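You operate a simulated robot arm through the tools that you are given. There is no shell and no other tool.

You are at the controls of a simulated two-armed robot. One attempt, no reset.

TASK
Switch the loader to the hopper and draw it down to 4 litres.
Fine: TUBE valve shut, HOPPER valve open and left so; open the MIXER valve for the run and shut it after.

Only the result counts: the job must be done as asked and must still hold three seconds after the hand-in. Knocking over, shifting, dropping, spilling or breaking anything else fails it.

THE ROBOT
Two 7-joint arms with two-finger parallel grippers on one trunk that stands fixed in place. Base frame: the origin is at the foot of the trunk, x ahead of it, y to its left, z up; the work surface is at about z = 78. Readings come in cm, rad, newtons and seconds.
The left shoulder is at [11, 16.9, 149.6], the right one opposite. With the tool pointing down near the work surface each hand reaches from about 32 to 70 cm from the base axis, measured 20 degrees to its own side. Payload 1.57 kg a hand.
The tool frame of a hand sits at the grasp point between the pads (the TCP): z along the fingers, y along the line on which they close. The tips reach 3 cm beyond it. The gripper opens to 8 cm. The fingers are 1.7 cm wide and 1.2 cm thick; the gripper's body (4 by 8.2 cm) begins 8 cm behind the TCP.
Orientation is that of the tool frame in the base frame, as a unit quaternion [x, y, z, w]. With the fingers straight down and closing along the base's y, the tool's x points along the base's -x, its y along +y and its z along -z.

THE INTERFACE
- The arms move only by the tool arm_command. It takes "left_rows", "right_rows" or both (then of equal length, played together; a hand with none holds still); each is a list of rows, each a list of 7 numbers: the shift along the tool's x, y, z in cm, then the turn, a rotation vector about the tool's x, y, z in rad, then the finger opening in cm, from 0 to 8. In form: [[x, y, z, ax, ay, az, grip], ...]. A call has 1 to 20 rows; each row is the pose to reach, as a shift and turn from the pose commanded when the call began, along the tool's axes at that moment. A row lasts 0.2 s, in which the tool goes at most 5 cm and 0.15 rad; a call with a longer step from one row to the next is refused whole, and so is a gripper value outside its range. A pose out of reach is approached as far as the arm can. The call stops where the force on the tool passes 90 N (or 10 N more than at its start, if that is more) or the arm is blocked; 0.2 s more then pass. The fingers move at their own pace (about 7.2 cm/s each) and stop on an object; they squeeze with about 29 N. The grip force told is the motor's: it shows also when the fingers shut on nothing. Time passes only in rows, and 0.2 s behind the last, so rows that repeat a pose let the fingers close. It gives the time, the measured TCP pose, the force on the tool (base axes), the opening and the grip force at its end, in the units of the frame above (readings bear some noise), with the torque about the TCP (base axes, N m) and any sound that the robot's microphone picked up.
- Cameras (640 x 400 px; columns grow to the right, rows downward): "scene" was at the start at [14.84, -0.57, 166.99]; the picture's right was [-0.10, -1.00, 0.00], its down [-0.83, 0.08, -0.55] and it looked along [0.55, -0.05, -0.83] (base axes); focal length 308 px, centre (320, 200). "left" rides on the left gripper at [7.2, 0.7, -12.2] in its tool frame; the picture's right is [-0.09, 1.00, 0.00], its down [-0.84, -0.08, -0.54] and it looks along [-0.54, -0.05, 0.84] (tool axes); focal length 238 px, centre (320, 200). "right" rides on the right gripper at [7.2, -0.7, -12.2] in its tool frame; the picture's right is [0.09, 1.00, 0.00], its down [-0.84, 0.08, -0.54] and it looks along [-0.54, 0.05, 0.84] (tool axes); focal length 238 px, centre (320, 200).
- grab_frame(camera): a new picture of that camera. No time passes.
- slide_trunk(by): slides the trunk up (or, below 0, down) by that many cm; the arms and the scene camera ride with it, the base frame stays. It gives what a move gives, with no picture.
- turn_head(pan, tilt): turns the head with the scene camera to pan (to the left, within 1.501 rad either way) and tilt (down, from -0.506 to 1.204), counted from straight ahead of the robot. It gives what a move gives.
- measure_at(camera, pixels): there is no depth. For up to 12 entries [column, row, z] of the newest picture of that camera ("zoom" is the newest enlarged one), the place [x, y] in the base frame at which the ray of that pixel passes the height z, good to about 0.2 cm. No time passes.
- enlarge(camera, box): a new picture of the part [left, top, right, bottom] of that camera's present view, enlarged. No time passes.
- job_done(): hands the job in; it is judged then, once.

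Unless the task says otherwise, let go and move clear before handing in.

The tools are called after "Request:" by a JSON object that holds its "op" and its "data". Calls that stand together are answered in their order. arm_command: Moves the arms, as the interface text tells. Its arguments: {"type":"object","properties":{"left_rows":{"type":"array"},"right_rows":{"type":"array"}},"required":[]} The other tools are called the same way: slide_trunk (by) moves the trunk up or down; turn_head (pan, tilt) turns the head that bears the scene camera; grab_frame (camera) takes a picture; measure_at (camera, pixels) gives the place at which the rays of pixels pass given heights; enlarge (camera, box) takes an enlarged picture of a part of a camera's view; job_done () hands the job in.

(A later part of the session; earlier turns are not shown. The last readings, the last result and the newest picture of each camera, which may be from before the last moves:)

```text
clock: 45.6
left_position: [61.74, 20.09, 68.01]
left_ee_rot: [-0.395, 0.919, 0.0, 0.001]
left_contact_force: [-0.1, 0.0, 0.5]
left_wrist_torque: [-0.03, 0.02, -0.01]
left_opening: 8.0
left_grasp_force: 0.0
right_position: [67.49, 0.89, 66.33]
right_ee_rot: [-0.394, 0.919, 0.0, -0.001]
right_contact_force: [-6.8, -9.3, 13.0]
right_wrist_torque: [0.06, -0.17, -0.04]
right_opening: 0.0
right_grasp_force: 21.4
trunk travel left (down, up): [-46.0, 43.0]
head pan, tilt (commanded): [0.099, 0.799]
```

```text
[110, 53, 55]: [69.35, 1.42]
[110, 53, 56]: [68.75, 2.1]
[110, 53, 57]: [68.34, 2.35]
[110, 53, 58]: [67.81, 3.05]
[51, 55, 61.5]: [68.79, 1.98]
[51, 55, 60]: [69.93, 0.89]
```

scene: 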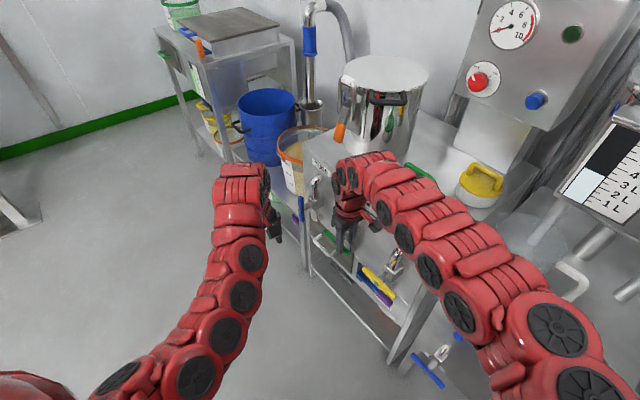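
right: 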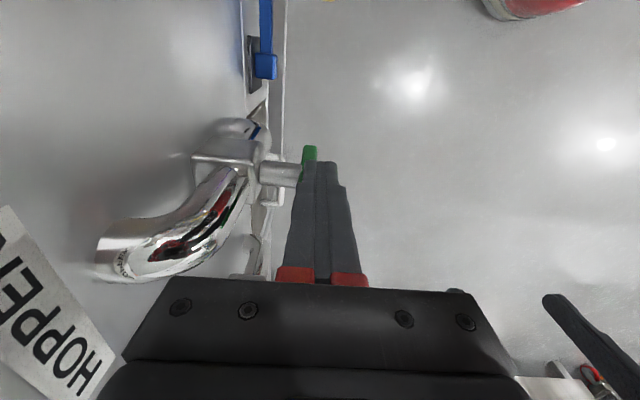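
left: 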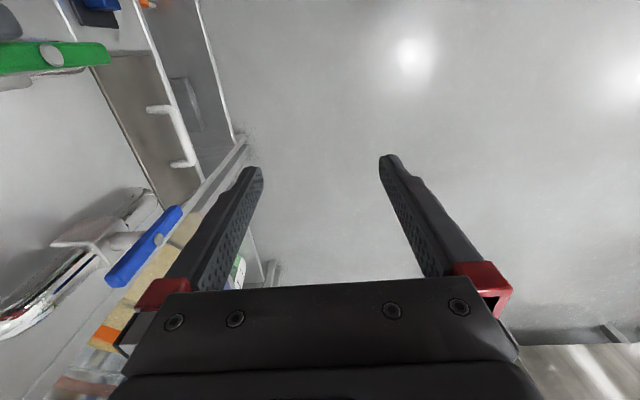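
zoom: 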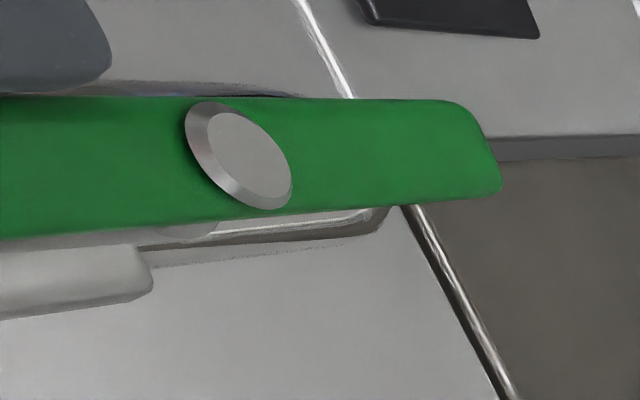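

The HOPPER lever is upright within about 1° (lower end at d≈0). Next is TUBE: I need to know how close the orange-rim bucket is, so I'll look there with head and measure.

Request:
{"op": "turn_head", "data": {"pan": 0.25, "tilt": 0.7}}

Request:
{"op": "grab_frame", "data": {"camera": "scene"}}

Request:
{"op": "enlarge", "data": {"camera": "scene", "box": [270, 110, 430, 290]}}

Request:
{"op": "enlarge", "data": {"camera": "left", "box": [0, 160, 280, 400]}}

```text
clock: 46.3
left_position: [61.79, 19.99, 67.88]
left_ee_rot: [-0.395, 0.919, 0.001, 0.001]
left_contact_force: [-0.2, 0.5, 0.6]
left_wrist_torque: [0.05, 0.01, 0.03]
left_opening: 8.01
left_grasp_force: 0.1
right_position: [67.44, 0.82, 66.3]
right_ee_rot: [-0.393, 0.919, 0.0, -0.001]
right_contact_force: [-8.9, -14.0, 13.5]
right_wrist_torque: [-0.22, -0.27, -0.1]
right_opening: 0.01
right_grasp_force: 21.1
trunk travel left (down, up): [-46.0, 43.0]
head pan, tilt (commanded): [0.25, 0.7]
```

```text
taken
```

scene: 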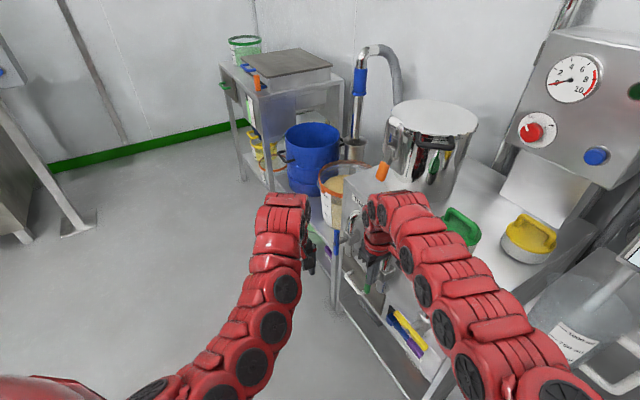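

```text
2.22 times, centred on (350, 200) of scene
```

zoom: 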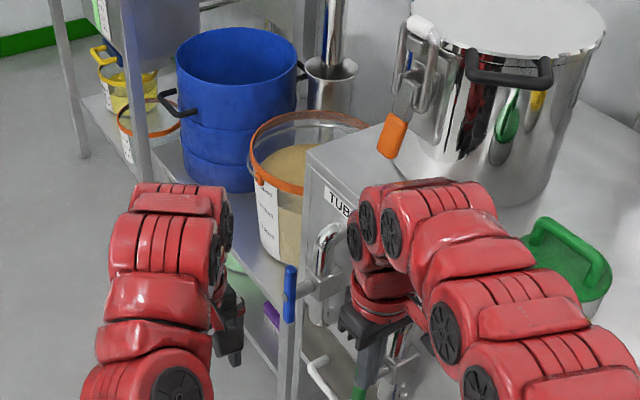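

```text
1.67 times, centred on (140, 280) of left
```

zoom: 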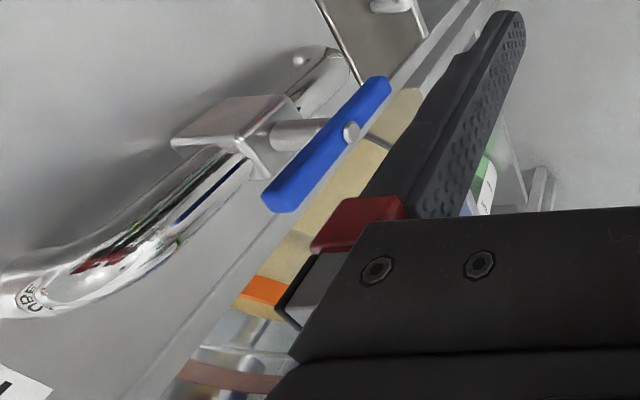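

I'll triangulate the bucket's rim tab (scene (324,189), left (105,334)) and the shelf.

Request:
{"op": "measure_at", "data": {"camera": "scene", "pixels": [[323.9, 188.7, 70], [323.9, 188.7, 80], [323.9, 188.7, 90], [318, 192, 80], [346, 255, 80], [343, 186, 80]]}}

Request:
{"op": "measure_at", "data": {"camera": "left", "pixels": [[105.3, 333.9, 70], [105.3, 333.9, 75], [105.3, 333.9, 78], [130, 300, 60], [130, 300, 70]]}}

```text
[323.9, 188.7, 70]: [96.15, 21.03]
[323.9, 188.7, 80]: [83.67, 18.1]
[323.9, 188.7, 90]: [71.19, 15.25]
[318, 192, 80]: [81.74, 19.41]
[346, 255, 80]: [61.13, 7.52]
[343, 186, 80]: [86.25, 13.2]
```

```text
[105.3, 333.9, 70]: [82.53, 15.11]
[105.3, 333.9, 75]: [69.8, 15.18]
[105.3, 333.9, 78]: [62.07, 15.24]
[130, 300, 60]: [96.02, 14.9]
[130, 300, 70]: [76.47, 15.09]
```

The bucket rim is about 27 cm beyond the TUBE pivot and set back, so there's room. First I'll take the right hand off HOPPER and hover it over MIXER so the left hand has space.

Request:
{"op": "arm_command", "data": {"right_rows": [[0.8, 0, 0, 0, 0, 0, 0], [1.2, 0, -3, 0, 0, 0, 0], [3, 0, -5.5, 0, 0, 0, 0], [6, 0, -5.5, 0, 0, 0, 0], [9, 0, -5.5, 0, 0, 0, 0], [12, 0, -5.5, 0, 0, 0, 0], [14, 0, -5.5, 0, 0, 0, 0], [14, 0, -5.5, 0, 0, 0, 0]]}}

Request:
{"op": "grab_frame", "data": {"camera": "right"}}

Request:
{"op": "grab_frame", "data": {"camera": "left"}}

Request:
{"op": "grab_frame", "data": {"camera": "scene"}}

```text
clock: 48.1
left_position: [62.0, 20.16, 67.94]
left_ee_rot: [-0.395, 0.919, 0.0, 0.001]
left_contact_force: [0.7, 0.4, 0.2]
left_wrist_torque: [-0.01, -0.02, -0.04]
left_opening: 7.99
left_grasp_force: 0.0
right_position: [63.52, -8.45, 70.67]
right_ee_rot: [-0.394, 0.919, 0.001, -0.002]
right_contact_force: [0.2, -0.4, 0.1]
right_wrist_torque: [0.0, -0.04, 0.02]
right_opening: 0.01
right_grasp_force: 21.4
right hand out of reach, approached as far as the arm can: row 5, 6, 7, 8
trunk travel left (down, up): [-46.0, 43.0]
head pan, tilt (commanded): [0.25, 0.7]
```

```text
taken
```

right: 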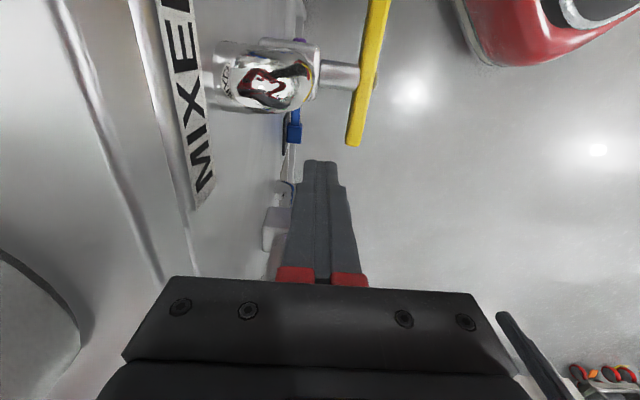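

```text
taken
```

left: 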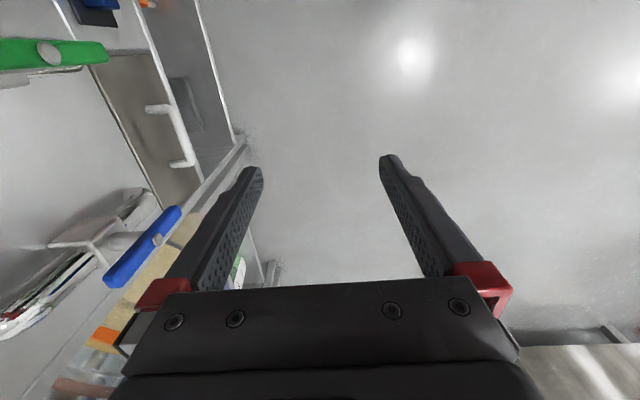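

```text
taken
```

scene: 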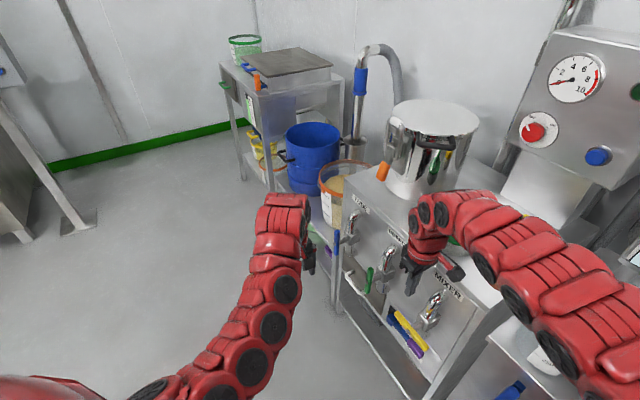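

The right hand stops at (63.5,-8.5,70.7) due to its minimum reach, clear of things. Now the left hand: close fingers, tilt 25° forward, and move above the far side of the TUBE lever's top.

Request:
{"op": "arm_command", "data": {"left_rows": [[-1, -1.5, -3, 0.045, -0.043, 0, 4], [-2.5, -4.2, -6, 0.09, -0.086, 0, 0], [-4, -7, -7.5, 0.136, -0.129, 0, 0], [-5.5, -9.8, -8, 0.181, -0.171, 0, 0], [-7, -12.4, -8, 0.226, -0.214, 0, 0], [-8.4, -14.8, -8, 0.272, -0.257, 0, 0], [-9.66, -17.17, -8, 0.317, -0.3, 0, 0], [-9.66, -17.17, -8, 0.317, -0.3, 0, 0]]}}

Request:
{"op": "grab_frame", "data": {"camera": "left"}}

Request:
{"op": "grab_frame", "data": {"camera": "scene"}}

```text
clock: 49.9
left_position: [81.01, 15.52, 75.94]
left_ee_rot: [-0.386, 0.897, -0.085, 0.2]
left_contact_force: [-0.2, 1.4, -0.1]
left_wrist_torque: [-0.05, -0.02, -0.03]
left_opening: 0.0
left_grasp_force: 22.0
right_position: [63.43, -8.44, 70.77]
right_ee_rot: [-0.394, 0.919, 0.002, -0.002]
right_contact_force: [0.4, -0.5, -0.6]
right_wrist_torque: [0.0, 0.0, -0.01]
right_opening: 0.0
right_grasp_force: 21.6
trunk travel left (down, up): [-46.0, 43.0]
head pan, tilt (commanded): [0.25, 0.7]
```

```text
taken
```

left: 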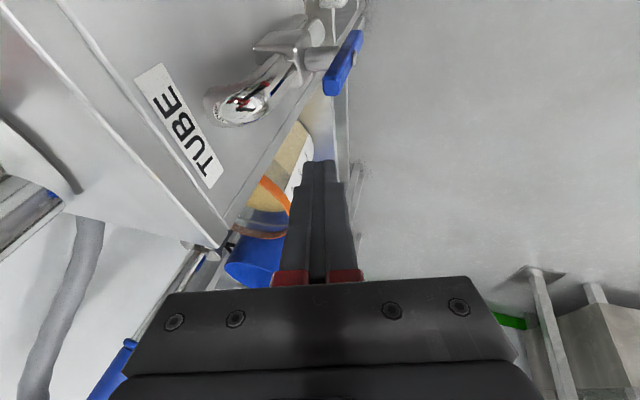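

```text
taken
```

scene: 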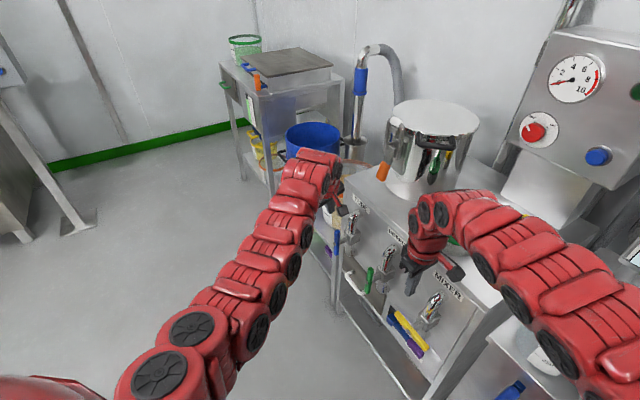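

The left hand reached (81.0,15.5,75.9) with the tilt. I'll verify the TUBE lever's position from this view before descending.

Request:
{"op": "measure_at", "data": {"camera": "left", "pixels": [[331, 90, 67], [331, 90, 66], [357, 34, 57], [357, 34, 56], [318, 165, 70], [318, 165, 73]]}}

Request:
{"op": "enlarge", "data": {"camera": "left", "box": [230, 0, 410, 200]}}

```text
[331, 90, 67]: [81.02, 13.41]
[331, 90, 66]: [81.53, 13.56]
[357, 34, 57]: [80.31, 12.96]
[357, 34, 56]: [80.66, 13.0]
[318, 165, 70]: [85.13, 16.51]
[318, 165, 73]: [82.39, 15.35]
```

```text
2.00 times, centred on (320, 100) of left
```

zoom: 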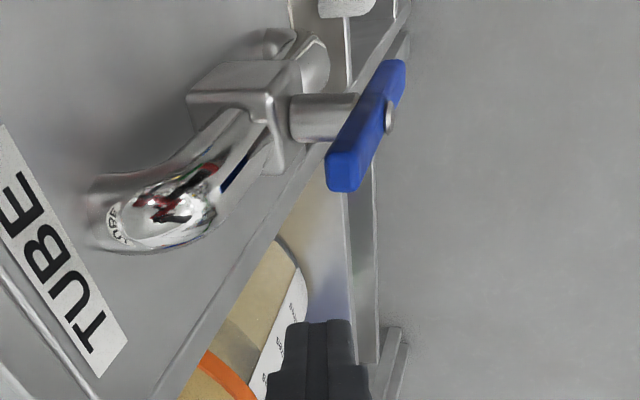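

The lever top is at ≈(80.9,13.3,67), as expected. I'll descend with closed fingers to beside its far side.

Request:
{"op": "arm_command", "data": {"left_rows": [[0.82, 0.8, 2.44, 0, 0, 0, 0], [1.64, 1.61, 4.89, 0, 0, 0, 0], [2.45, 2.41, 7.33, 0, 0, 0, 0], [2.45, 2.41, 7.33, 0, 0, 0, 0]]}}

Request:
{"op": "grab_frame", "data": {"camera": "left"}}

```text
clock: 50.9
left_position: [81.16, 15.17, 67.8]
left_ee_rot: [-0.385, 0.897, -0.086, 0.199]
left_contact_force: [-0.2, -0.8, 0.3]
left_wrist_torque: [-0.02, 0.0, 0.01]
left_opening: 0.0
left_grasp_force: 21.2
right_position: [63.54, -8.49, 70.71]
right_ee_rot: [-0.394, 0.919, 0.0, -0.002]
right_contact_force: [-0.1, -0.6, -0.4]
right_wrist_torque: [-0.03, 0.0, 0.01]
right_opening: 0.0
right_grasp_force: 21.3
trunk travel left (down, up): [-46.0, 43.0]
head pan, tilt (commanded): [0.25, 0.7]
```

```text
taken
```

left: 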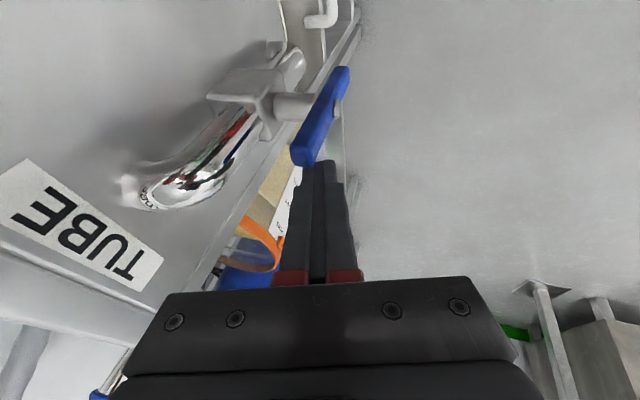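

The fingertips are at 2.8 cm on the far side of the lever's top, at the right height. I'll push the top toward the near side along its arc to about 45° and check.

Request:
{"op": "arm_command", "data": {"left_rows": [[0.55, -0.06, -0.28, 0, 0, 0, 0], [1.11, -0.12, -0.56, 0, 0, 0, 0], [1.66, -0.16, -0.76, 0, 0, 0, 0], [2.21, -0.2, -0.96, 0, 0, 0, 0], [2.8, -0.2, -1.06, 0, 0, 0, 0], [3.39, -0.21, -1.16, 0, 0, 0, 0], [4.0, -0.17, -1.14, 0, 0, 0, 0], [4.61, -0.14, -1.12, 0, 0, 0, 0]]}}

Request:
{"op": "grab_frame", "data": {"camera": "left"}}

Request:
{"op": "grab_frame", "data": {"camera": "scene"}}

```text
clock: 52.7
left_position: [77.75, 11.67, 67.39]
left_ee_rot: [-0.384, 0.897, -0.087, 0.199]
left_contact_force: [0.3, 0.1, 0.2]
left_wrist_torque: [0.02, -0.02, 0.01]
left_opening: 0.0
left_grasp_force: 21.4
right_position: [63.52, -8.5, 70.82]
right_ee_rot: [-0.395, 0.919, 0.0, -0.002]
right_contact_force: [0.3, -0.6, -0.2]
right_wrist_torque: [-0.01, 0.0, 0.0]
right_opening: 0.02
right_grasp_force: 21.4
trunk travel left (down, up): [-46.0, 43.0]
head pan, tilt (commanded): [0.25, 0.7]
```

```text
taken
```

left: 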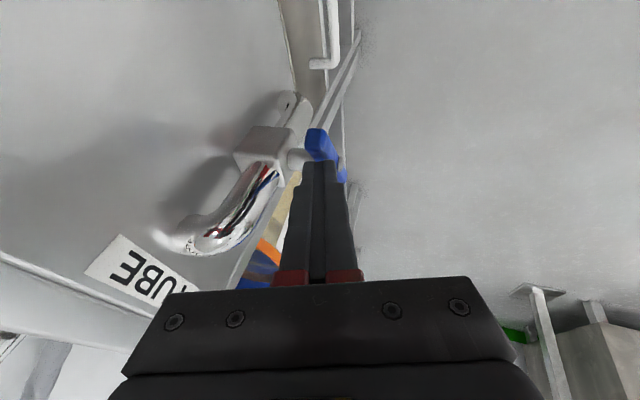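

```text
taken
```

scene: 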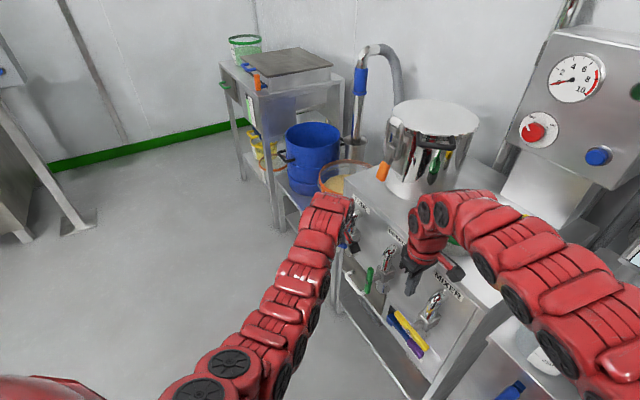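

No contact force remains and the lever seems to have swung (blue at (318,140) to (342,178)). I'll zoom in.

Request:
{"op": "enlarge", "data": {"camera": "left", "box": [230, 90, 410, 220]}}

Request:
{"op": "enlarge", "data": {"camera": "scene", "box": [320, 190, 440, 300]}}

Request:
{"op": "grab_frame", "data": {"camera": "right"}}

```text
3.08 times, centred on (320, 155) of left
```

zoom: 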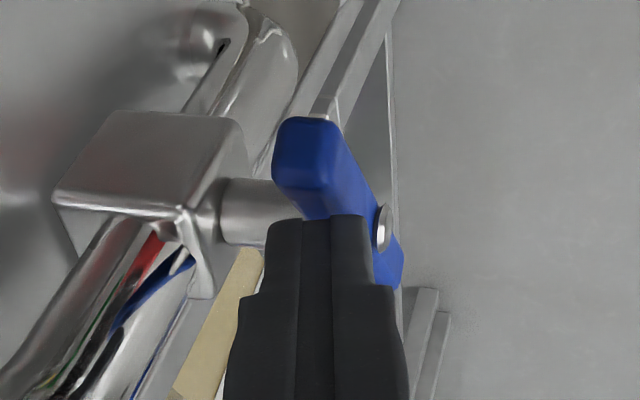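

```text
3.64 times, centred on (380, 245) of scene
```

zoom: 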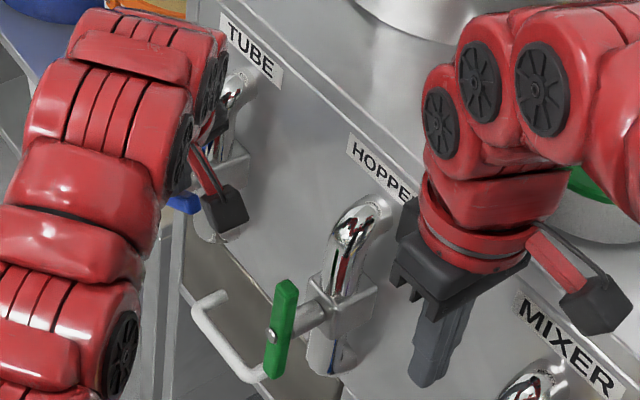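

```text
taken
```

right: 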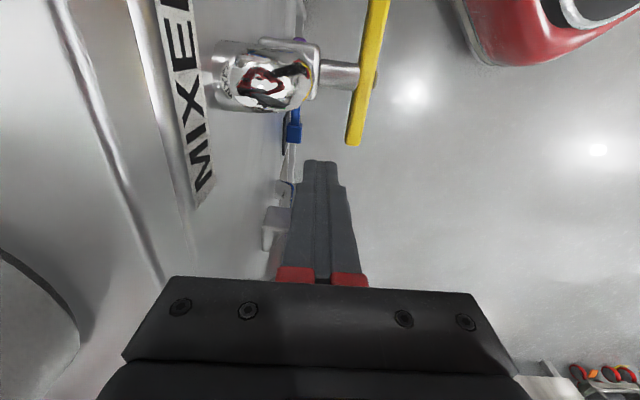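

The TUBE lever is at roughly 45° with its near end up; direction is right. I'll continue the arc down to horizontal.

Request:
{"op": "arm_command", "data": {"left_rows": [[0.57, 0.07, 0.12, 0, 0, 0, 0], [1.14, 0.14, 0.25, 0, 0, 0, 0], [1.64, 0.23, 0.48, 0, 0, 0, 0], [2.15, 0.33, 0.71, 0, 0, 0, 0], [2.55, 0.45, 1.02, 0, 0, 0, 0], [2.94, 0.58, 1.34, 0, 0, 0, 0], [3.1, 0.66, 1.56, 0, 0, 0, 0], [3.2, 0.75, 1.8, 0, 0, 0, 0]]}}

Request:
{"op": "grab_frame", "data": {"camera": "left"}}

Request:
{"op": "enlarge", "data": {"camera": "left", "box": [230, 90, 410, 220]}}

Request:
{"op": "enlarge", "data": {"camera": "scene", "box": [320, 190, 440, 300]}}

```text
clock: 54.5
left_position: [76.07, 10.17, 65.37]
left_ee_rot: [-0.386, 0.895, -0.087, 0.205]
left_contact_force: [5.5, 6.4, 31.2]
left_wrist_torque: [0.08, -0.33, 0.05]
left_opening: 0.02
left_grasp_force: 20.8
right_position: [63.39, -8.39, 70.99]
right_ee_rot: [-0.394, 0.919, 0.001, -0.002]
right_contact_force: [-0.2, -0.3, 0.1]
right_wrist_torque: [-0.01, 0.0, -0.04]
right_opening: 0.0
right_grasp_force: 21.2
trunk travel left (down, up): [-46.0, 43.0]
head pan, tilt (commanded): [0.25, 0.7]
```

```text
taken
```

left: 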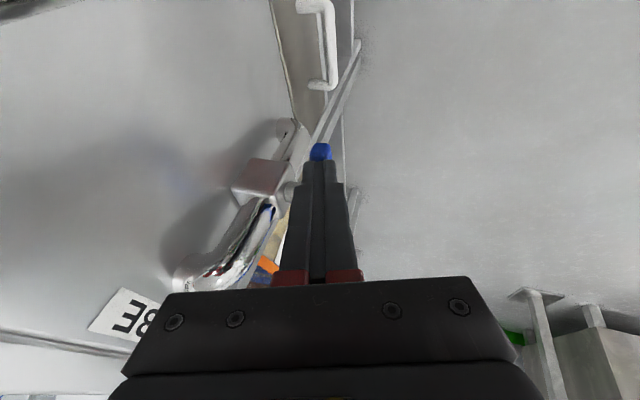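

```text
3.08 times, centred on (320, 155) of left
```

zoom: 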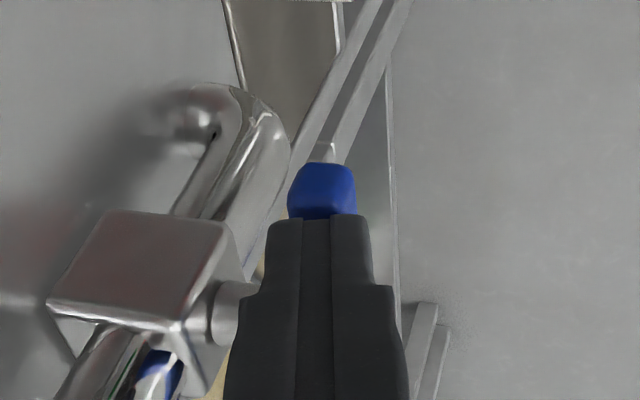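

```text
3.64 times, centred on (380, 245) of scene
```

zoom: 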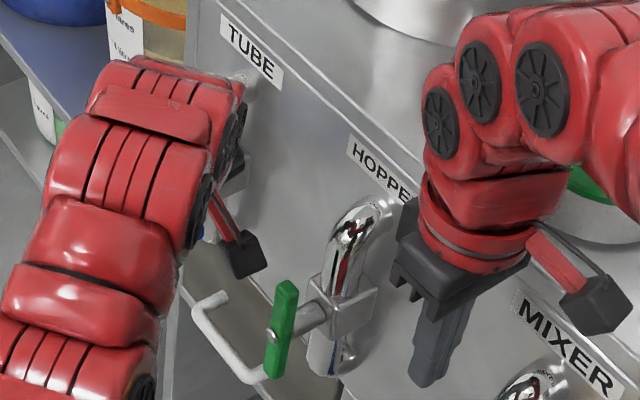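

The push met a firm 31 N at the tip height of a horizontal lever, so TUBE should be at its stop. I'll lift the left hand off, back away, and check.

Request:
{"op": "arm_command", "data": {"left_rows": [[-0.9, -0.9, -2.7, 0, 0, 0, 0], [-2.0, -2.1, -6.2, 0, 0, 0, 0], [-2.9, -3.06, -9.06, 0, 0, 0, 0], [-3.1, 0.7, -10.3, 0, 0, 0, 0], [-3.3, 4.5, -11.5, 0, 0, 0, 0], [-3.4, 7.4, -12.4, 0, 0, 0, 0]]}}

Request:
{"op": "grab_frame", "data": {"camera": "left"}}

Request:
{"op": "grab_frame", "data": {"camera": "scene"}}

Request:
{"op": "enlarge", "data": {"camera": "scene", "box": [310, 190, 450, 330]}}

```text
clock: 55.9
left_position: [67.94, 17.62, 74.35]
left_ee_rot: [-0.385, 0.897, -0.086, 0.198]
left_contact_force: [1.0, 0.6, 0.1]
left_wrist_torque: [-0.03, -0.01, 0.0]
left_opening: 0.0
left_grasp_force: 21.3
right_position: [63.54, -8.46, 70.75]
right_ee_rot: [-0.394, 0.919, 0.0, -0.002]
right_contact_force: [-0.4, -0.2, -0.2]
right_wrist_torque: [0.0, -0.01, 0.01]
right_opening: 0.0
right_grasp_force: 21.3
trunk travel left (down, up): [-46.0, 43.0]
head pan, tilt (commanded): [0.25, 0.7]
```

```text
taken
```

left: 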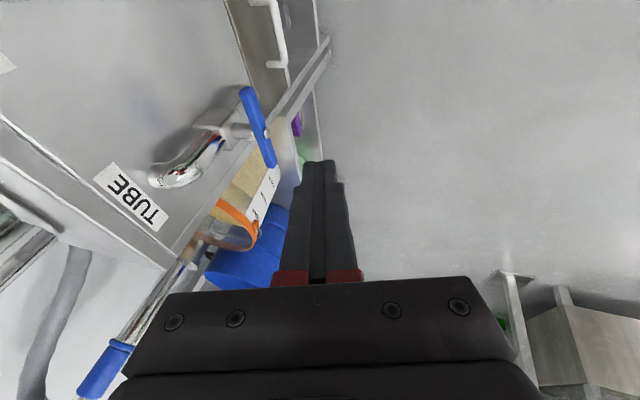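

```text
taken
```

scene: 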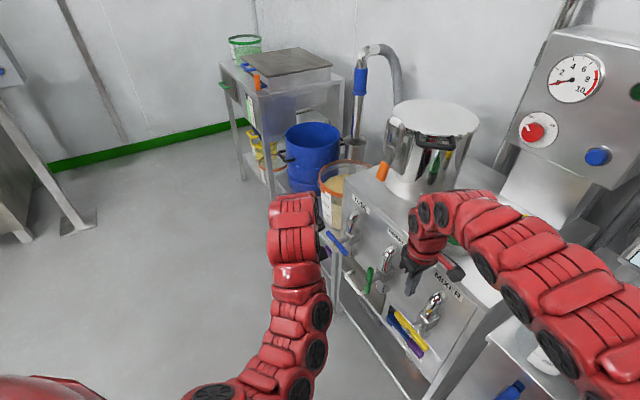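

```text
2.86 times, centred on (380, 260) of scene
```

zoom: 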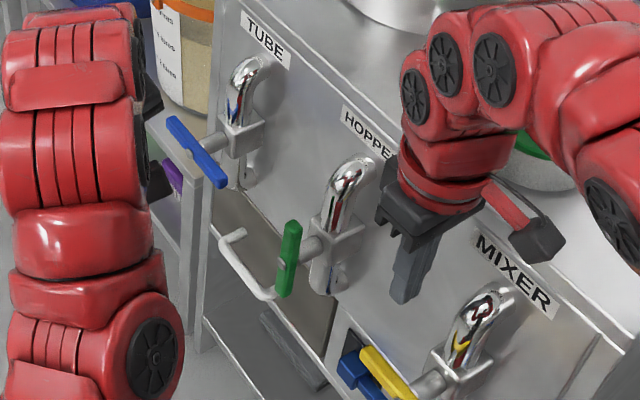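

TUBE is now across (blue, horizontal) and HOPPER upright (green). I'll measure the TUBE lever ends to check it is level.

Request:
{"op": "measure_at", "data": {"camera": "left", "pixels": [[246, 91, 61.8], [246, 91, 62.5], [246, 91, 61], [271, 163, 61.8], [271, 163, 62.5], [271, 163, 61], [263, 130, 61.8]]}}

Request:
{"op": "turn_head", "data": {"pan": 0.5, "tilt": 0.55}}

Request:
{"op": "grab_frame", "data": {"camera": "scene"}}

```text
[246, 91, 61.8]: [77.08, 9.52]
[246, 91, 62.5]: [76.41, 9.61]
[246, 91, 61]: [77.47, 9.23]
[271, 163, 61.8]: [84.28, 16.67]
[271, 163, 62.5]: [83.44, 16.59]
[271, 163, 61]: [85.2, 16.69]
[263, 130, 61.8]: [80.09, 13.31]
```

```text
clock: 56.7
left_position: [68.2, 17.43, 74.55]
left_ee_rot: [-0.386, 0.897, -0.086, 0.199]
left_contact_force: [-0.7, -0.2, -0.4]
left_wrist_torque: [0.04, 0.05, 0.02]
left_opening: 0.02
left_grasp_force: 21.8
right_position: [63.51, -8.42, 70.66]
right_ee_rot: [-0.393, 0.919, 0.001, -0.003]
right_contact_force: [-0.9, 0.2, -0.5]
right_wrist_torque: [0.01, -0.03, 0.0]
right_opening: 0.03
right_grasp_force: 21.4
trunk travel left (down, up): [-46.0, 43.0]
head pan, tilt (commanded): [0.499, 0.55]
```

```text
taken
```

scene: 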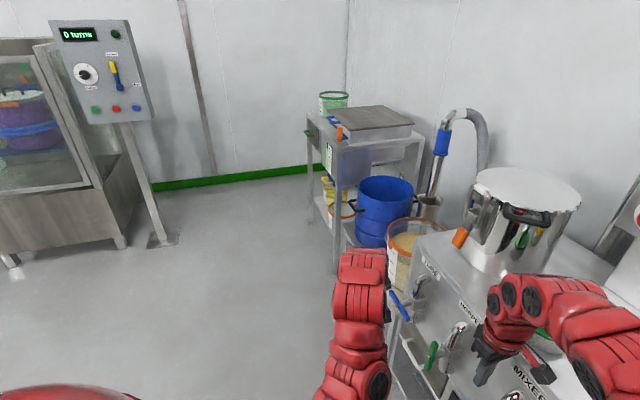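

TUBE is level within ~2°. The hopper gauge is visible in this view at ≈(330,158); I'll zoom for a baseline reading.

Request:
{"op": "enlarge", "data": {"camera": "scene", "box": [318, 135, 346, 185]}}

Request:
{"op": "enlarge", "data": {"camera": "scene", "box": [300, 100, 420, 240]}}

```text
8.00 times, centred on (332, 160) of scene
```

zoom: 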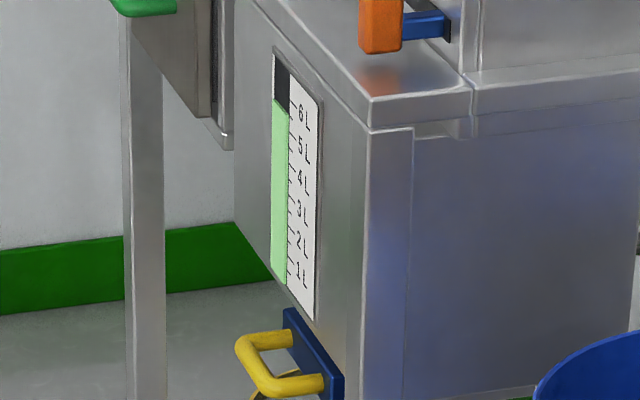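

```text
2.86 times, centred on (360, 170) of scene
```

zoom: 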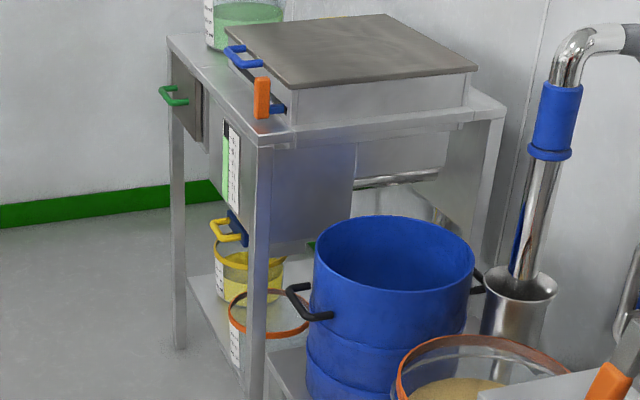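

Baseline: hopper at about 6.0 L, with TUBE shut and HOPPER open. For MIXER I want the arms higher relative to it: I'll raise the trunk 20, then park the right hand above the bench and use the left hand on MIXER (leaving the hopper gauge in view).

Request:
{"op": "slide_trunk", "data": {"by": 20}}

Request:
{"op": "grab_frame", "data": {"camera": "scene"}}

Request:
{"op": "grab_frame", "data": {"camera": "right"}}

```text
clock: 58.9
left_position: [68.17, 17.64, 94.53]
left_ee_rot: [-0.386, 0.897, -0.085, 0.199]
left_contact_force: [-0.1, -0.1, 0.0]
left_wrist_torque: [0.04, -0.02, 0.0]
left_opening: 0.0
left_grasp_force: 21.3
right_position: [63.51, -8.43, 90.8]
right_ee_rot: [-0.395, 0.919, 0.001, -0.003]
right_contact_force: [-0.6, -0.3, -0.5]
right_wrist_torque: [-0.02, -0.04, -0.03]
right_opening: 0.0
right_grasp_force: 21.1
trunk travel left (down, up): [-66.0, 23.0]
head pan, tilt (commanded): [0.499, 0.55]
```

```text
taken
```

scene: 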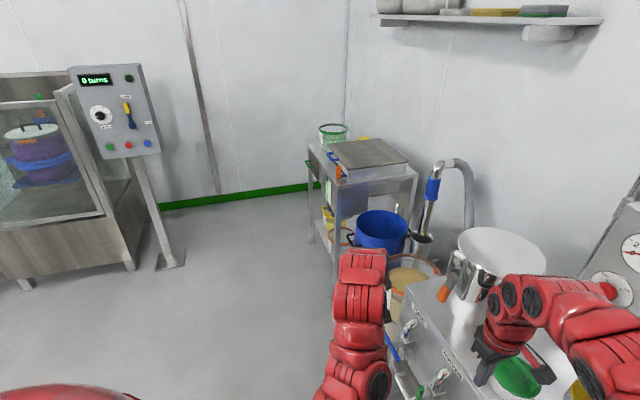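

```text
taken
```

right: 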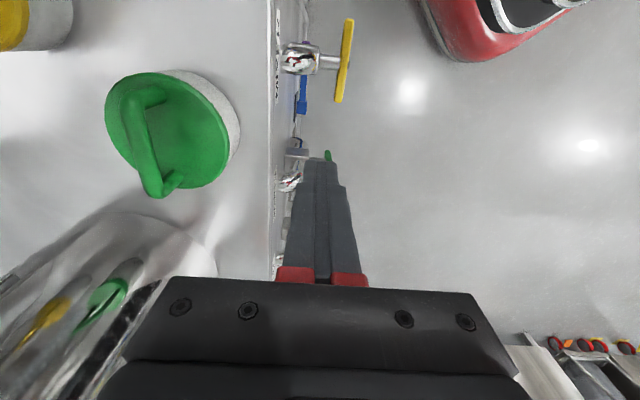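

The right hand is right above MIXER, so I'll use it there. First I'll measure the yellow lever precisely from this view.

Request:
{"op": "measure_at", "data": {"camera": "right", "pixels": [[350, 20, 61.5], [339, 102, 61.5], [345, 62, 61.5], [328, 151, 67]]}}

Request:
{"op": "enlarge", "data": {"camera": "right", "box": [250, 0, 430, 180]}}

```text
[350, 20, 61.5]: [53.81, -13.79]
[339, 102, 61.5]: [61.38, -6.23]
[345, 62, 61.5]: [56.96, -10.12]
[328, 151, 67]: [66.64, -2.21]
```

```text
2.22 times, centred on (340, 90) of right
```

zoom: 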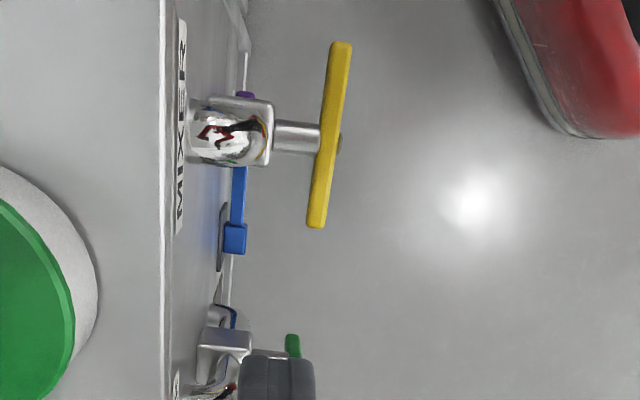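

The yellow lever spans (53.8,-13.8)–(61.4,-6.2), centre M≈(57.6,-10.0,61.5). I'll lower the closed right fingers to just above its far end (d≈+4.4).

Request:
{"op": "arm_command", "data": {"right_rows": [[0.1, 0.5, 3.5, 0, 0, 0, 0], [0.2, 1.0, 7, 0, 0, 0, 0], [0.4, 1.7, 10.5, 0, 0, 0, 0], [0.5, 2.4, 14, 0, 0, 0, 0], [0.6, 3.0, 17.5, 0, 0, 0, 0], [0.7, 3.5, 21, 0, 0, 0, 0], [0.8, 3.5, 24, 0, 0, 0, 0], [0.8, 3.5, 24, 0, 0, 0, 0]]}}

Request:
{"op": "grab_frame", "data": {"camera": "right"}}

Request:
{"op": "grab_frame", "data": {"camera": "scene"}}

```text
clock: 60.7
left_position: [68.11, 17.42, 94.44]
left_ee_rot: [-0.386, 0.897, -0.086, 0.198]
left_contact_force: [0.6, -0.6, -0.3]
left_wrist_torque: [0.04, 0.01, -0.03]
left_opening: 0.01
left_grasp_force: 21.5
right_position: [60.32, -6.86, 66.64]
right_ee_rot: [-0.395, 0.919, 0.0, -0.001]
right_contact_force: [-0.3, -0.8, -0.6]
right_wrist_torque: [0.0, -0.03, 0.03]
right_opening: 0.0
right_grasp_force: 21.2
trunk travel left (down, up): [-66.0, 23.0]
head pan, tilt (commanded): [0.499, 0.55]
```

```text
taken
```

right: 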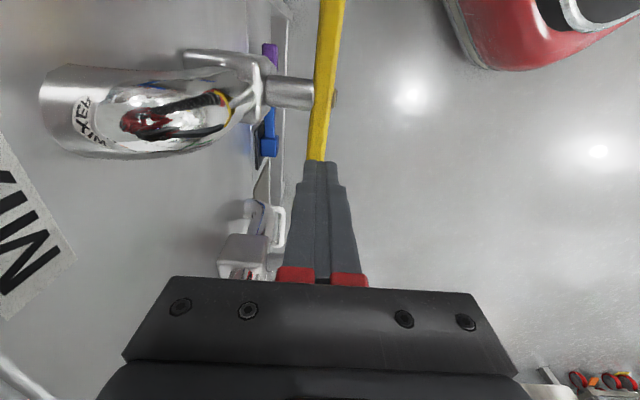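

```text
taken
```

scene: 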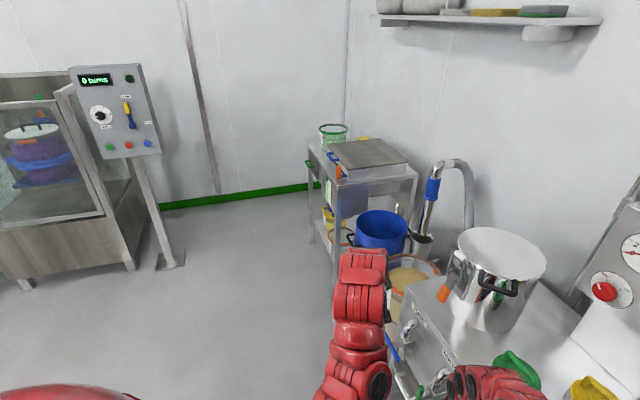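

The fingertips are above the far end of the yellow lever (bar end visible just under the tips at (322,160)). Baseline zoom of the hopper gauge and control gauge before opening.

Request:
{"op": "enlarge", "data": {"camera": "scene", "box": [316, 168, 346, 218]}}

Request:
{"op": "enlarge", "data": {"camera": "scene", "box": [560, 200, 640, 330]}}

```text
8.00 times, centred on (331, 193) of scene
```

zoom: 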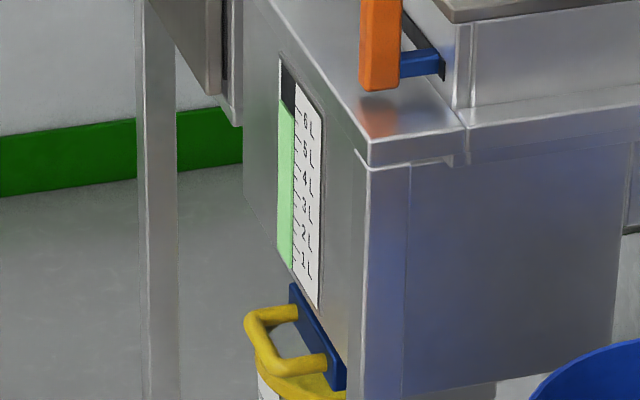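

```text
3.08 times, centred on (600, 265) of scene
```

zoom: 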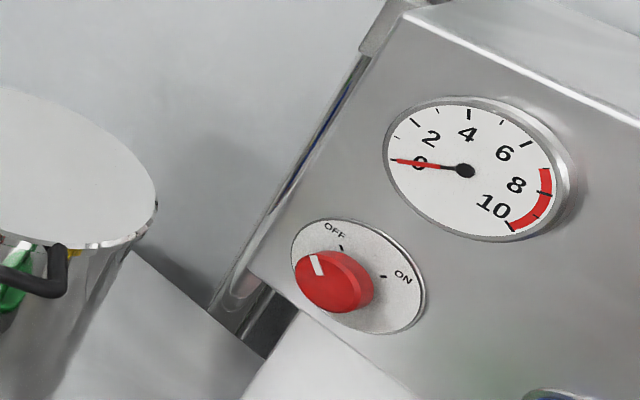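

Knob is at OFF and the gauge at 0; the hopper reads ≈6 L. I'll start opening MIXER by pushing its far end down along the arc to about 45°, then check the level and sounds.

Request:
{"op": "arm_command", "data": {"right_rows": [[-0.1, 0.3, 0.7, 0, 0, 0, 0], [-0.16, 0.5, 1.39, 0, 0, 0, 0], [-0.25, 0.5, 2.05, 0, 0, 0, 0], [-0.33, 0.5, 2.71, 0, 0, 0, 0], [-0.32, 0.5, 3.35, 0, 0, 0, 0], [-0.3, 0.5, 3.99, 0, 0, 0, 0], [-0.13, 0.5, 4.57, 0, 0, 0, 0], [0.04, 0.5, 5.14, 0, 0, 0, 0]]}}

Request:
{"op": "grab_frame", "data": {"camera": "right"}}

Request:
{"op": "enlarge", "data": {"camera": "scene", "box": [316, 168, 346, 218]}}

```text
clock: 62.5
left_position: [68.18, 17.56, 94.42]
left_ee_rot: [-0.387, 0.897, -0.084, 0.198]
left_contact_force: [0.1, 1.0, -0.2]
left_wrist_torque: [0.0, 0.0, 0.0]
left_opening: 0.0
left_grasp_force: 21.7
right_position: [59.72, -6.3, 61.64]
right_ee_rot: [-0.394, 0.919, 0.0, -0.004]
right_contact_force: [1.0, 0.9, -0.2]
right_wrist_torque: [0.03, 0.03, 0.01]
right_opening: 0.0
right_grasp_force: 21.8
trunk travel left (down, up): [-66.0, 23.0]
head pan, tilt (commanded): [0.499, 0.55]
```

```text
taken
```

right: 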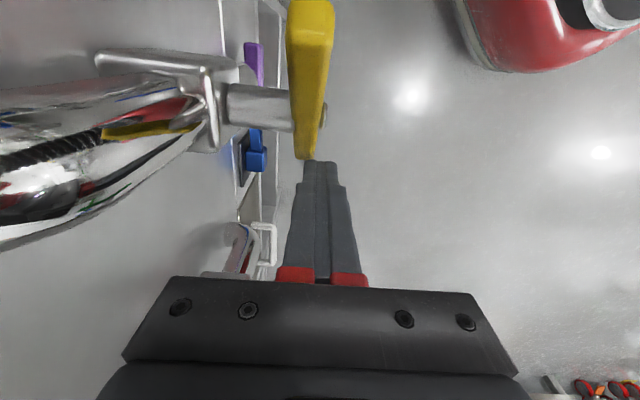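

```text
8.00 times, centred on (331, 193) of scene
```

zoom: 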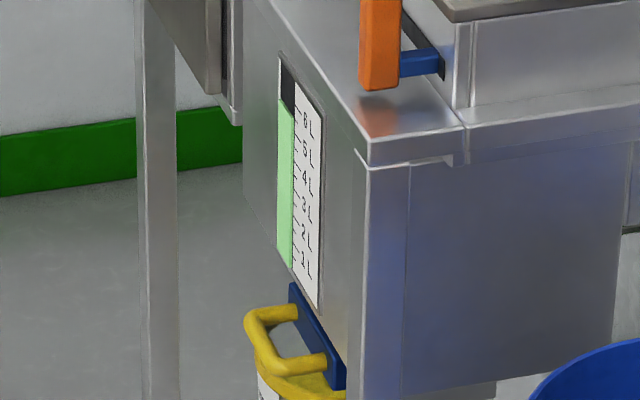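

The lever is at about 45° (near end up at (310,10), far end at (308,155)) and the level is unchanged. I'll finish the opening sweep to vertical.

Request:
{"op": "arm_command", "data": {"right_rows": [[0.32, -0.2, 0.55, 0, 0, 0, 0], [0.63, -0.3, 1.1, 0, 0, 0, 0], [1.06, -0.3, 1.44, 0, 0, 0, 0], [1.49, -0.3, 1.78, 0, 0, 0, 0], [2.0, -0.3, 1.96, 0, 0, 0, 0], [2.52, -0.3, 2.14, 0, 0, 0, 0], [2.75, -0.3, 2.14, 0, 0, 0, 0]]}}

Request:
{"op": "grab_frame", "data": {"camera": "right"}}

Request:
{"op": "enlarge", "data": {"camera": "scene", "box": [316, 168, 346, 218]}}

Request:
{"op": "grab_frame", "data": {"camera": "left"}}

```text
clock: 64.1
left_position: [67.99, 17.84, 94.49]
left_ee_rot: [-0.386, 0.897, -0.087, 0.198]
left_contact_force: [1.0, -0.8, 0.7]
left_wrist_torque: [0.04, 0.02, 0.0]
left_opening: 0.02
left_grasp_force: 21.1
right_position: [58.11, -8.26, 59.59]
right_ee_rot: [-0.395, 0.919, 0.001, -0.002]
right_contact_force: [-3.7, 20.7, 5.2]
right_wrist_torque: [-0.09, 0.37, -0.12]
right_opening: 0.03
right_grasp_force: 21.0
trunk travel left (down, up): [-66.0, 23.0]
head pan, tilt (commanded): [0.499, 0.55]
```

```text
taken
```

right: 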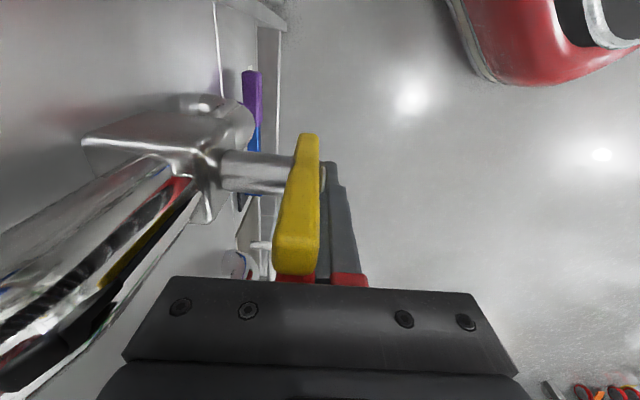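

```text
8.00 times, centred on (331, 193) of scene
```

zoom: 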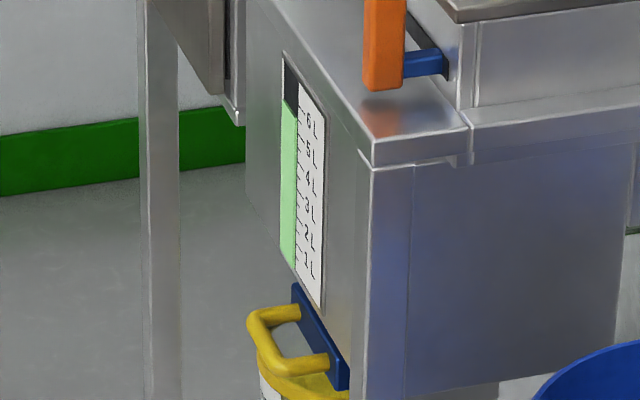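

```text
taken
```

left: 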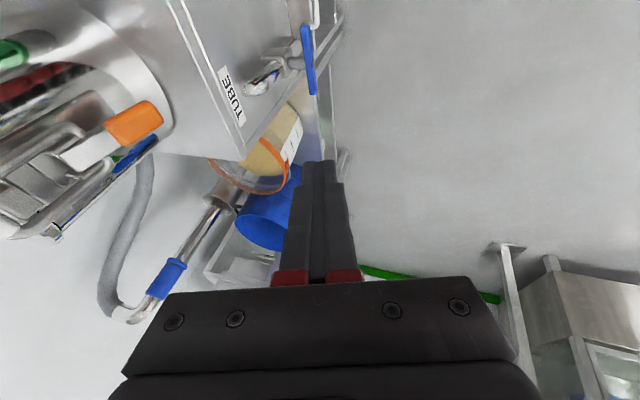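

MIXER's bar now points to the vertical vanishing point, so it's fully open; no sound and the level still reads ≈6 L. I'll ease the finger off and wait a second to see whether anything flows.

Request:
{"op": "arm_command", "data": {"right_rows": [[-0.5, 0, 0, 0, 0, 0, 0], [-0.8, 0, 0, 0, 0, 0, 0], [-0.8, 0, 0, 0, 0, 0, 0], [-0.8, 0, 0, 0, 0, 0, 0], [-0.8, 0, 0, 0, 0, 0, 0], [-0.8, 0, 0, 0, 0, 0, 0]]}}

Request:
{"op": "enlarge", "data": {"camera": "scene", "box": [316, 168, 346, 218]}}

Request:
{"op": "enlarge", "data": {"camera": "scene", "box": [560, 200, 640, 330]}}

```text
clock: 65.5
left_position: [68.24, 17.59, 94.46]
left_ee_rot: [-0.386, 0.897, -0.086, 0.199]
left_contact_force: [0.1, -0.2, 0.8]
left_wrist_torque: [0.02, -0.04, -0.02]
left_opening: 0.03
left_grasp_force: 21.4
right_position: [58.68, -7.9, 59.43]
right_ee_rot: [-0.395, 0.919, 0.001, -0.002]
right_contact_force: [0.5, 0.2, -0.1]
right_wrist_torque: [0.0, -0.01, 0.0]
right_opening: 0.0
right_grasp_force: 21.6
trunk travel left (down, up): [-66.0, 23.0]
head pan, tilt (commanded): [0.499, 0.55]
```

```text
8.00 times, centred on (331, 193) of scene
```

zoom: 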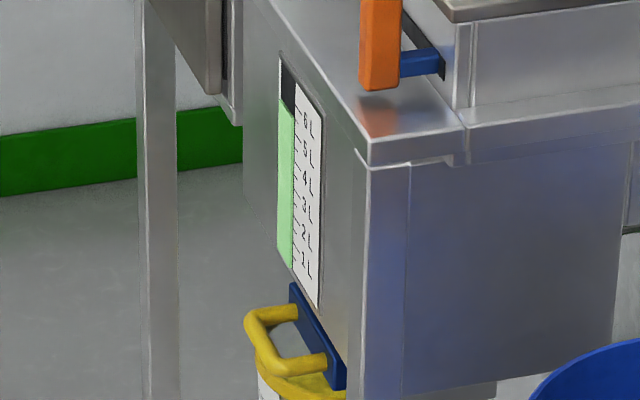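

```text
3.08 times, centred on (600, 265) of scene
```

zoom: 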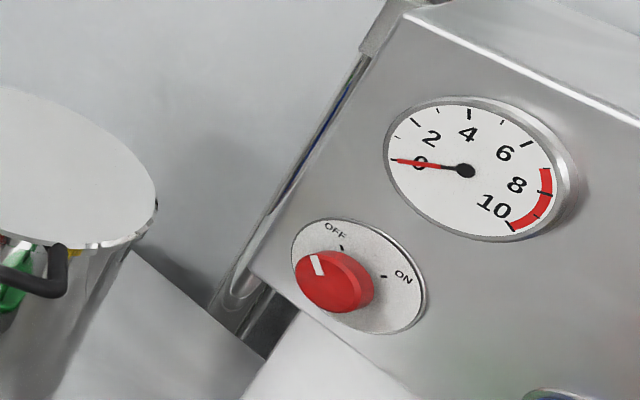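

Still 6 L with everything set and the knob at OFF, so the run evidently needs the loader switched ON at the red knob. Plan: right hand on the knob (ON → watch → OFF at 4 L), then shut MIXER; I'll raise the right hand clear first and survey the box.

Request:
{"op": "arm_command", "data": {"right_rows": [[-1.5, 0.3, 0, 0, 0, 0, 0], [-2.5, 0.5, -4, 0, 0, 0, 0], [-3, 0.5, -8.5, 0, 0, 0, 0], [-3.5, 0.5, -13, 0, 0, 0, 0], [-4, 0.5, -17.5, 0, 0, 0, 0], [-4.5, 0.5, -22, 0, 0, 0, 0], [-5, 0.5, -26.5, 0, 0, 0, 0], [-5.5, 0.5, -31, 0, 0, 0, 0], [-6, 0.5, -35.5, 0, 0, 0, 0], [-6, 0.5, -40, 0, 0, 0, 0], [-6, 0.5, -44, 0, 0, 0, 0]]}}

Request:
{"op": "turn_head", "data": {"pan": -0.1, "tilt": 0.6}}

Request:
{"op": "grab_frame", "data": {"camera": "scene"}}

Request:
{"op": "grab_frame", "data": {"camera": "right"}}

```text
clock: 67.9
left_position: [68.2, 17.52, 94.41]
left_ee_rot: [-0.386, 0.897, -0.086, 0.199]
left_contact_force: [-0.8, -0.5, -0.6]
left_wrist_torque: [0.03, 0.0, -0.01]
left_opening: 0.0
left_grasp_force: 21.1
right_position: [62.67, -3.43, 103.48]
right_ee_rot: [-0.394, 0.919, 0.002, -0.003]
right_contact_force: [0.6, 0.0, -0.2]
right_wrist_torque: [0.02, -0.02, 0.01]
right_opening: 0.0
right_grasp_force: 21.8
right hand out of reach, approached as far as the arm can: row 1
trunk travel left (down, up): [-66.0, 23.0]
head pan, tilt (commanded): [0.499, 0.55]
```

```text
clock: 68.9
left_position: [68.18, 17.51, 94.43]
left_ee_rot: [-0.386, 0.897, -0.085, 0.199]
left_contact_force: [-0.4, 0.5, 0.5]
left_wrist_torque: [0.01, 0.0, 0.0]
left_opening: 0.0
left_grasp_force: 21.5
right_position: [62.93, -3.53, 103.33]
right_ee_rot: [-0.396, 0.918, 0.002, -0.003]
right_contact_force: [0.1, -0.2, 0.2]
right_wrist_torque: [-0.01, 0.01, -0.01]
right_opening: 0.0
right_grasp_force: 21.2
trunk travel left (down, up): [-66.0, 23.0]
head pan, tilt (commanded): [-0.099, 0.6]
```

```text
taken
```

scene: 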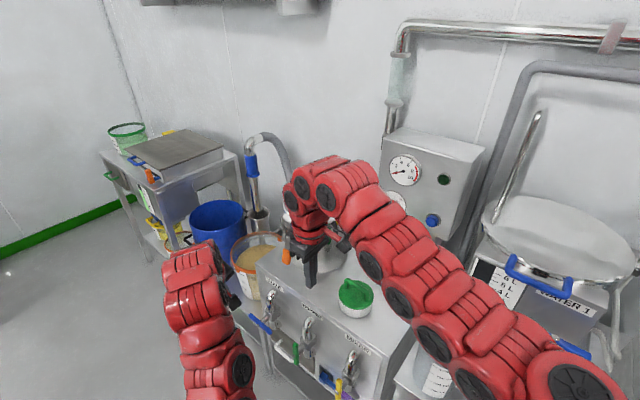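

```text
taken
```

right: 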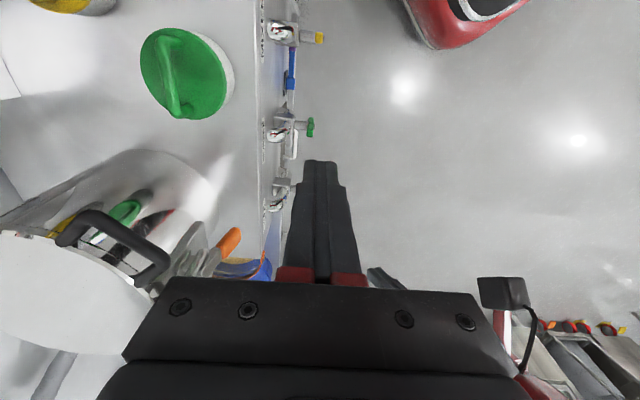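

The pot (lid at lower left of the right view, orange clamp at (231,240)) is near the approach to the knob; I'll triangulate the pot and box features.

Request:
{"op": "measure_at", "data": {"camera": "right", "pixels": [[231, 240, 85], [231, 240, 95], [160, 258, 85], [160, 258, 95], [160, 258, 100], [60, 245, 95], [60, 245, 100], [155, 345, 100], [155, 345, 95]]}}

Request:
{"op": "grab_frame", "data": {"camera": "left"}}

Request:
{"op": "measure_at", "data": {"camera": "left", "pixels": [[135, 122, 85], [135, 122, 95], [172, 110, 85], [172, 110, 95], [172, 110, 100]]}}

Request:
{"op": "measure_at", "data": {"camera": "scene", "pixels": [[285, 257, 85], [285, 257, 95], [432, 220, 95], [432, 220, 105], [394, 200, 95], [394, 200, 105], [482, 157, 115], [482, 157, 125], [390, 130, 125], [390, 130, 115]]}}

```text
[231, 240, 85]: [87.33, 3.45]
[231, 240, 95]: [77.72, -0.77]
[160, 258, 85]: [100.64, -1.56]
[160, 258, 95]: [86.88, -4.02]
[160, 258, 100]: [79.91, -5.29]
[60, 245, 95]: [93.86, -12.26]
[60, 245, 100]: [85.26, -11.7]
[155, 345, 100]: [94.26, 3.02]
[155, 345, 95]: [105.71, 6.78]
```

```text
taken
```

left: 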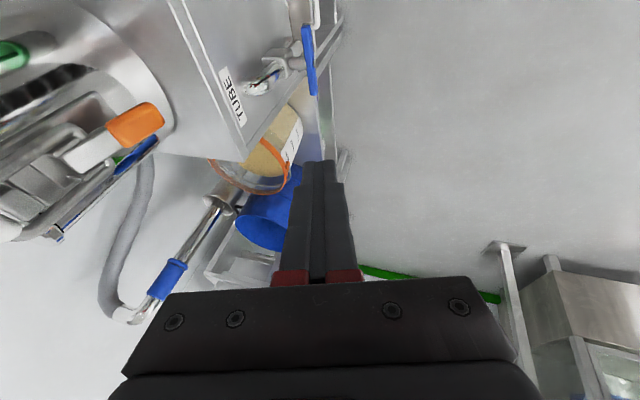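

```text
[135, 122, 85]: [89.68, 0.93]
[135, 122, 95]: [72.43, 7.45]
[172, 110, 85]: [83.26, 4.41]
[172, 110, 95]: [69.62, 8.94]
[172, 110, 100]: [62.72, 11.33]
```

```text
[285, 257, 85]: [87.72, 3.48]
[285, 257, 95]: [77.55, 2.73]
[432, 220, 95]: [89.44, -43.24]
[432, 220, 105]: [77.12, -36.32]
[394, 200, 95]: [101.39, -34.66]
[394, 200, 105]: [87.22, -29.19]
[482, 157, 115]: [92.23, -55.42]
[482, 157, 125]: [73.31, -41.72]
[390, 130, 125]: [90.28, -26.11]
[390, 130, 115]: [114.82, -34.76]
```

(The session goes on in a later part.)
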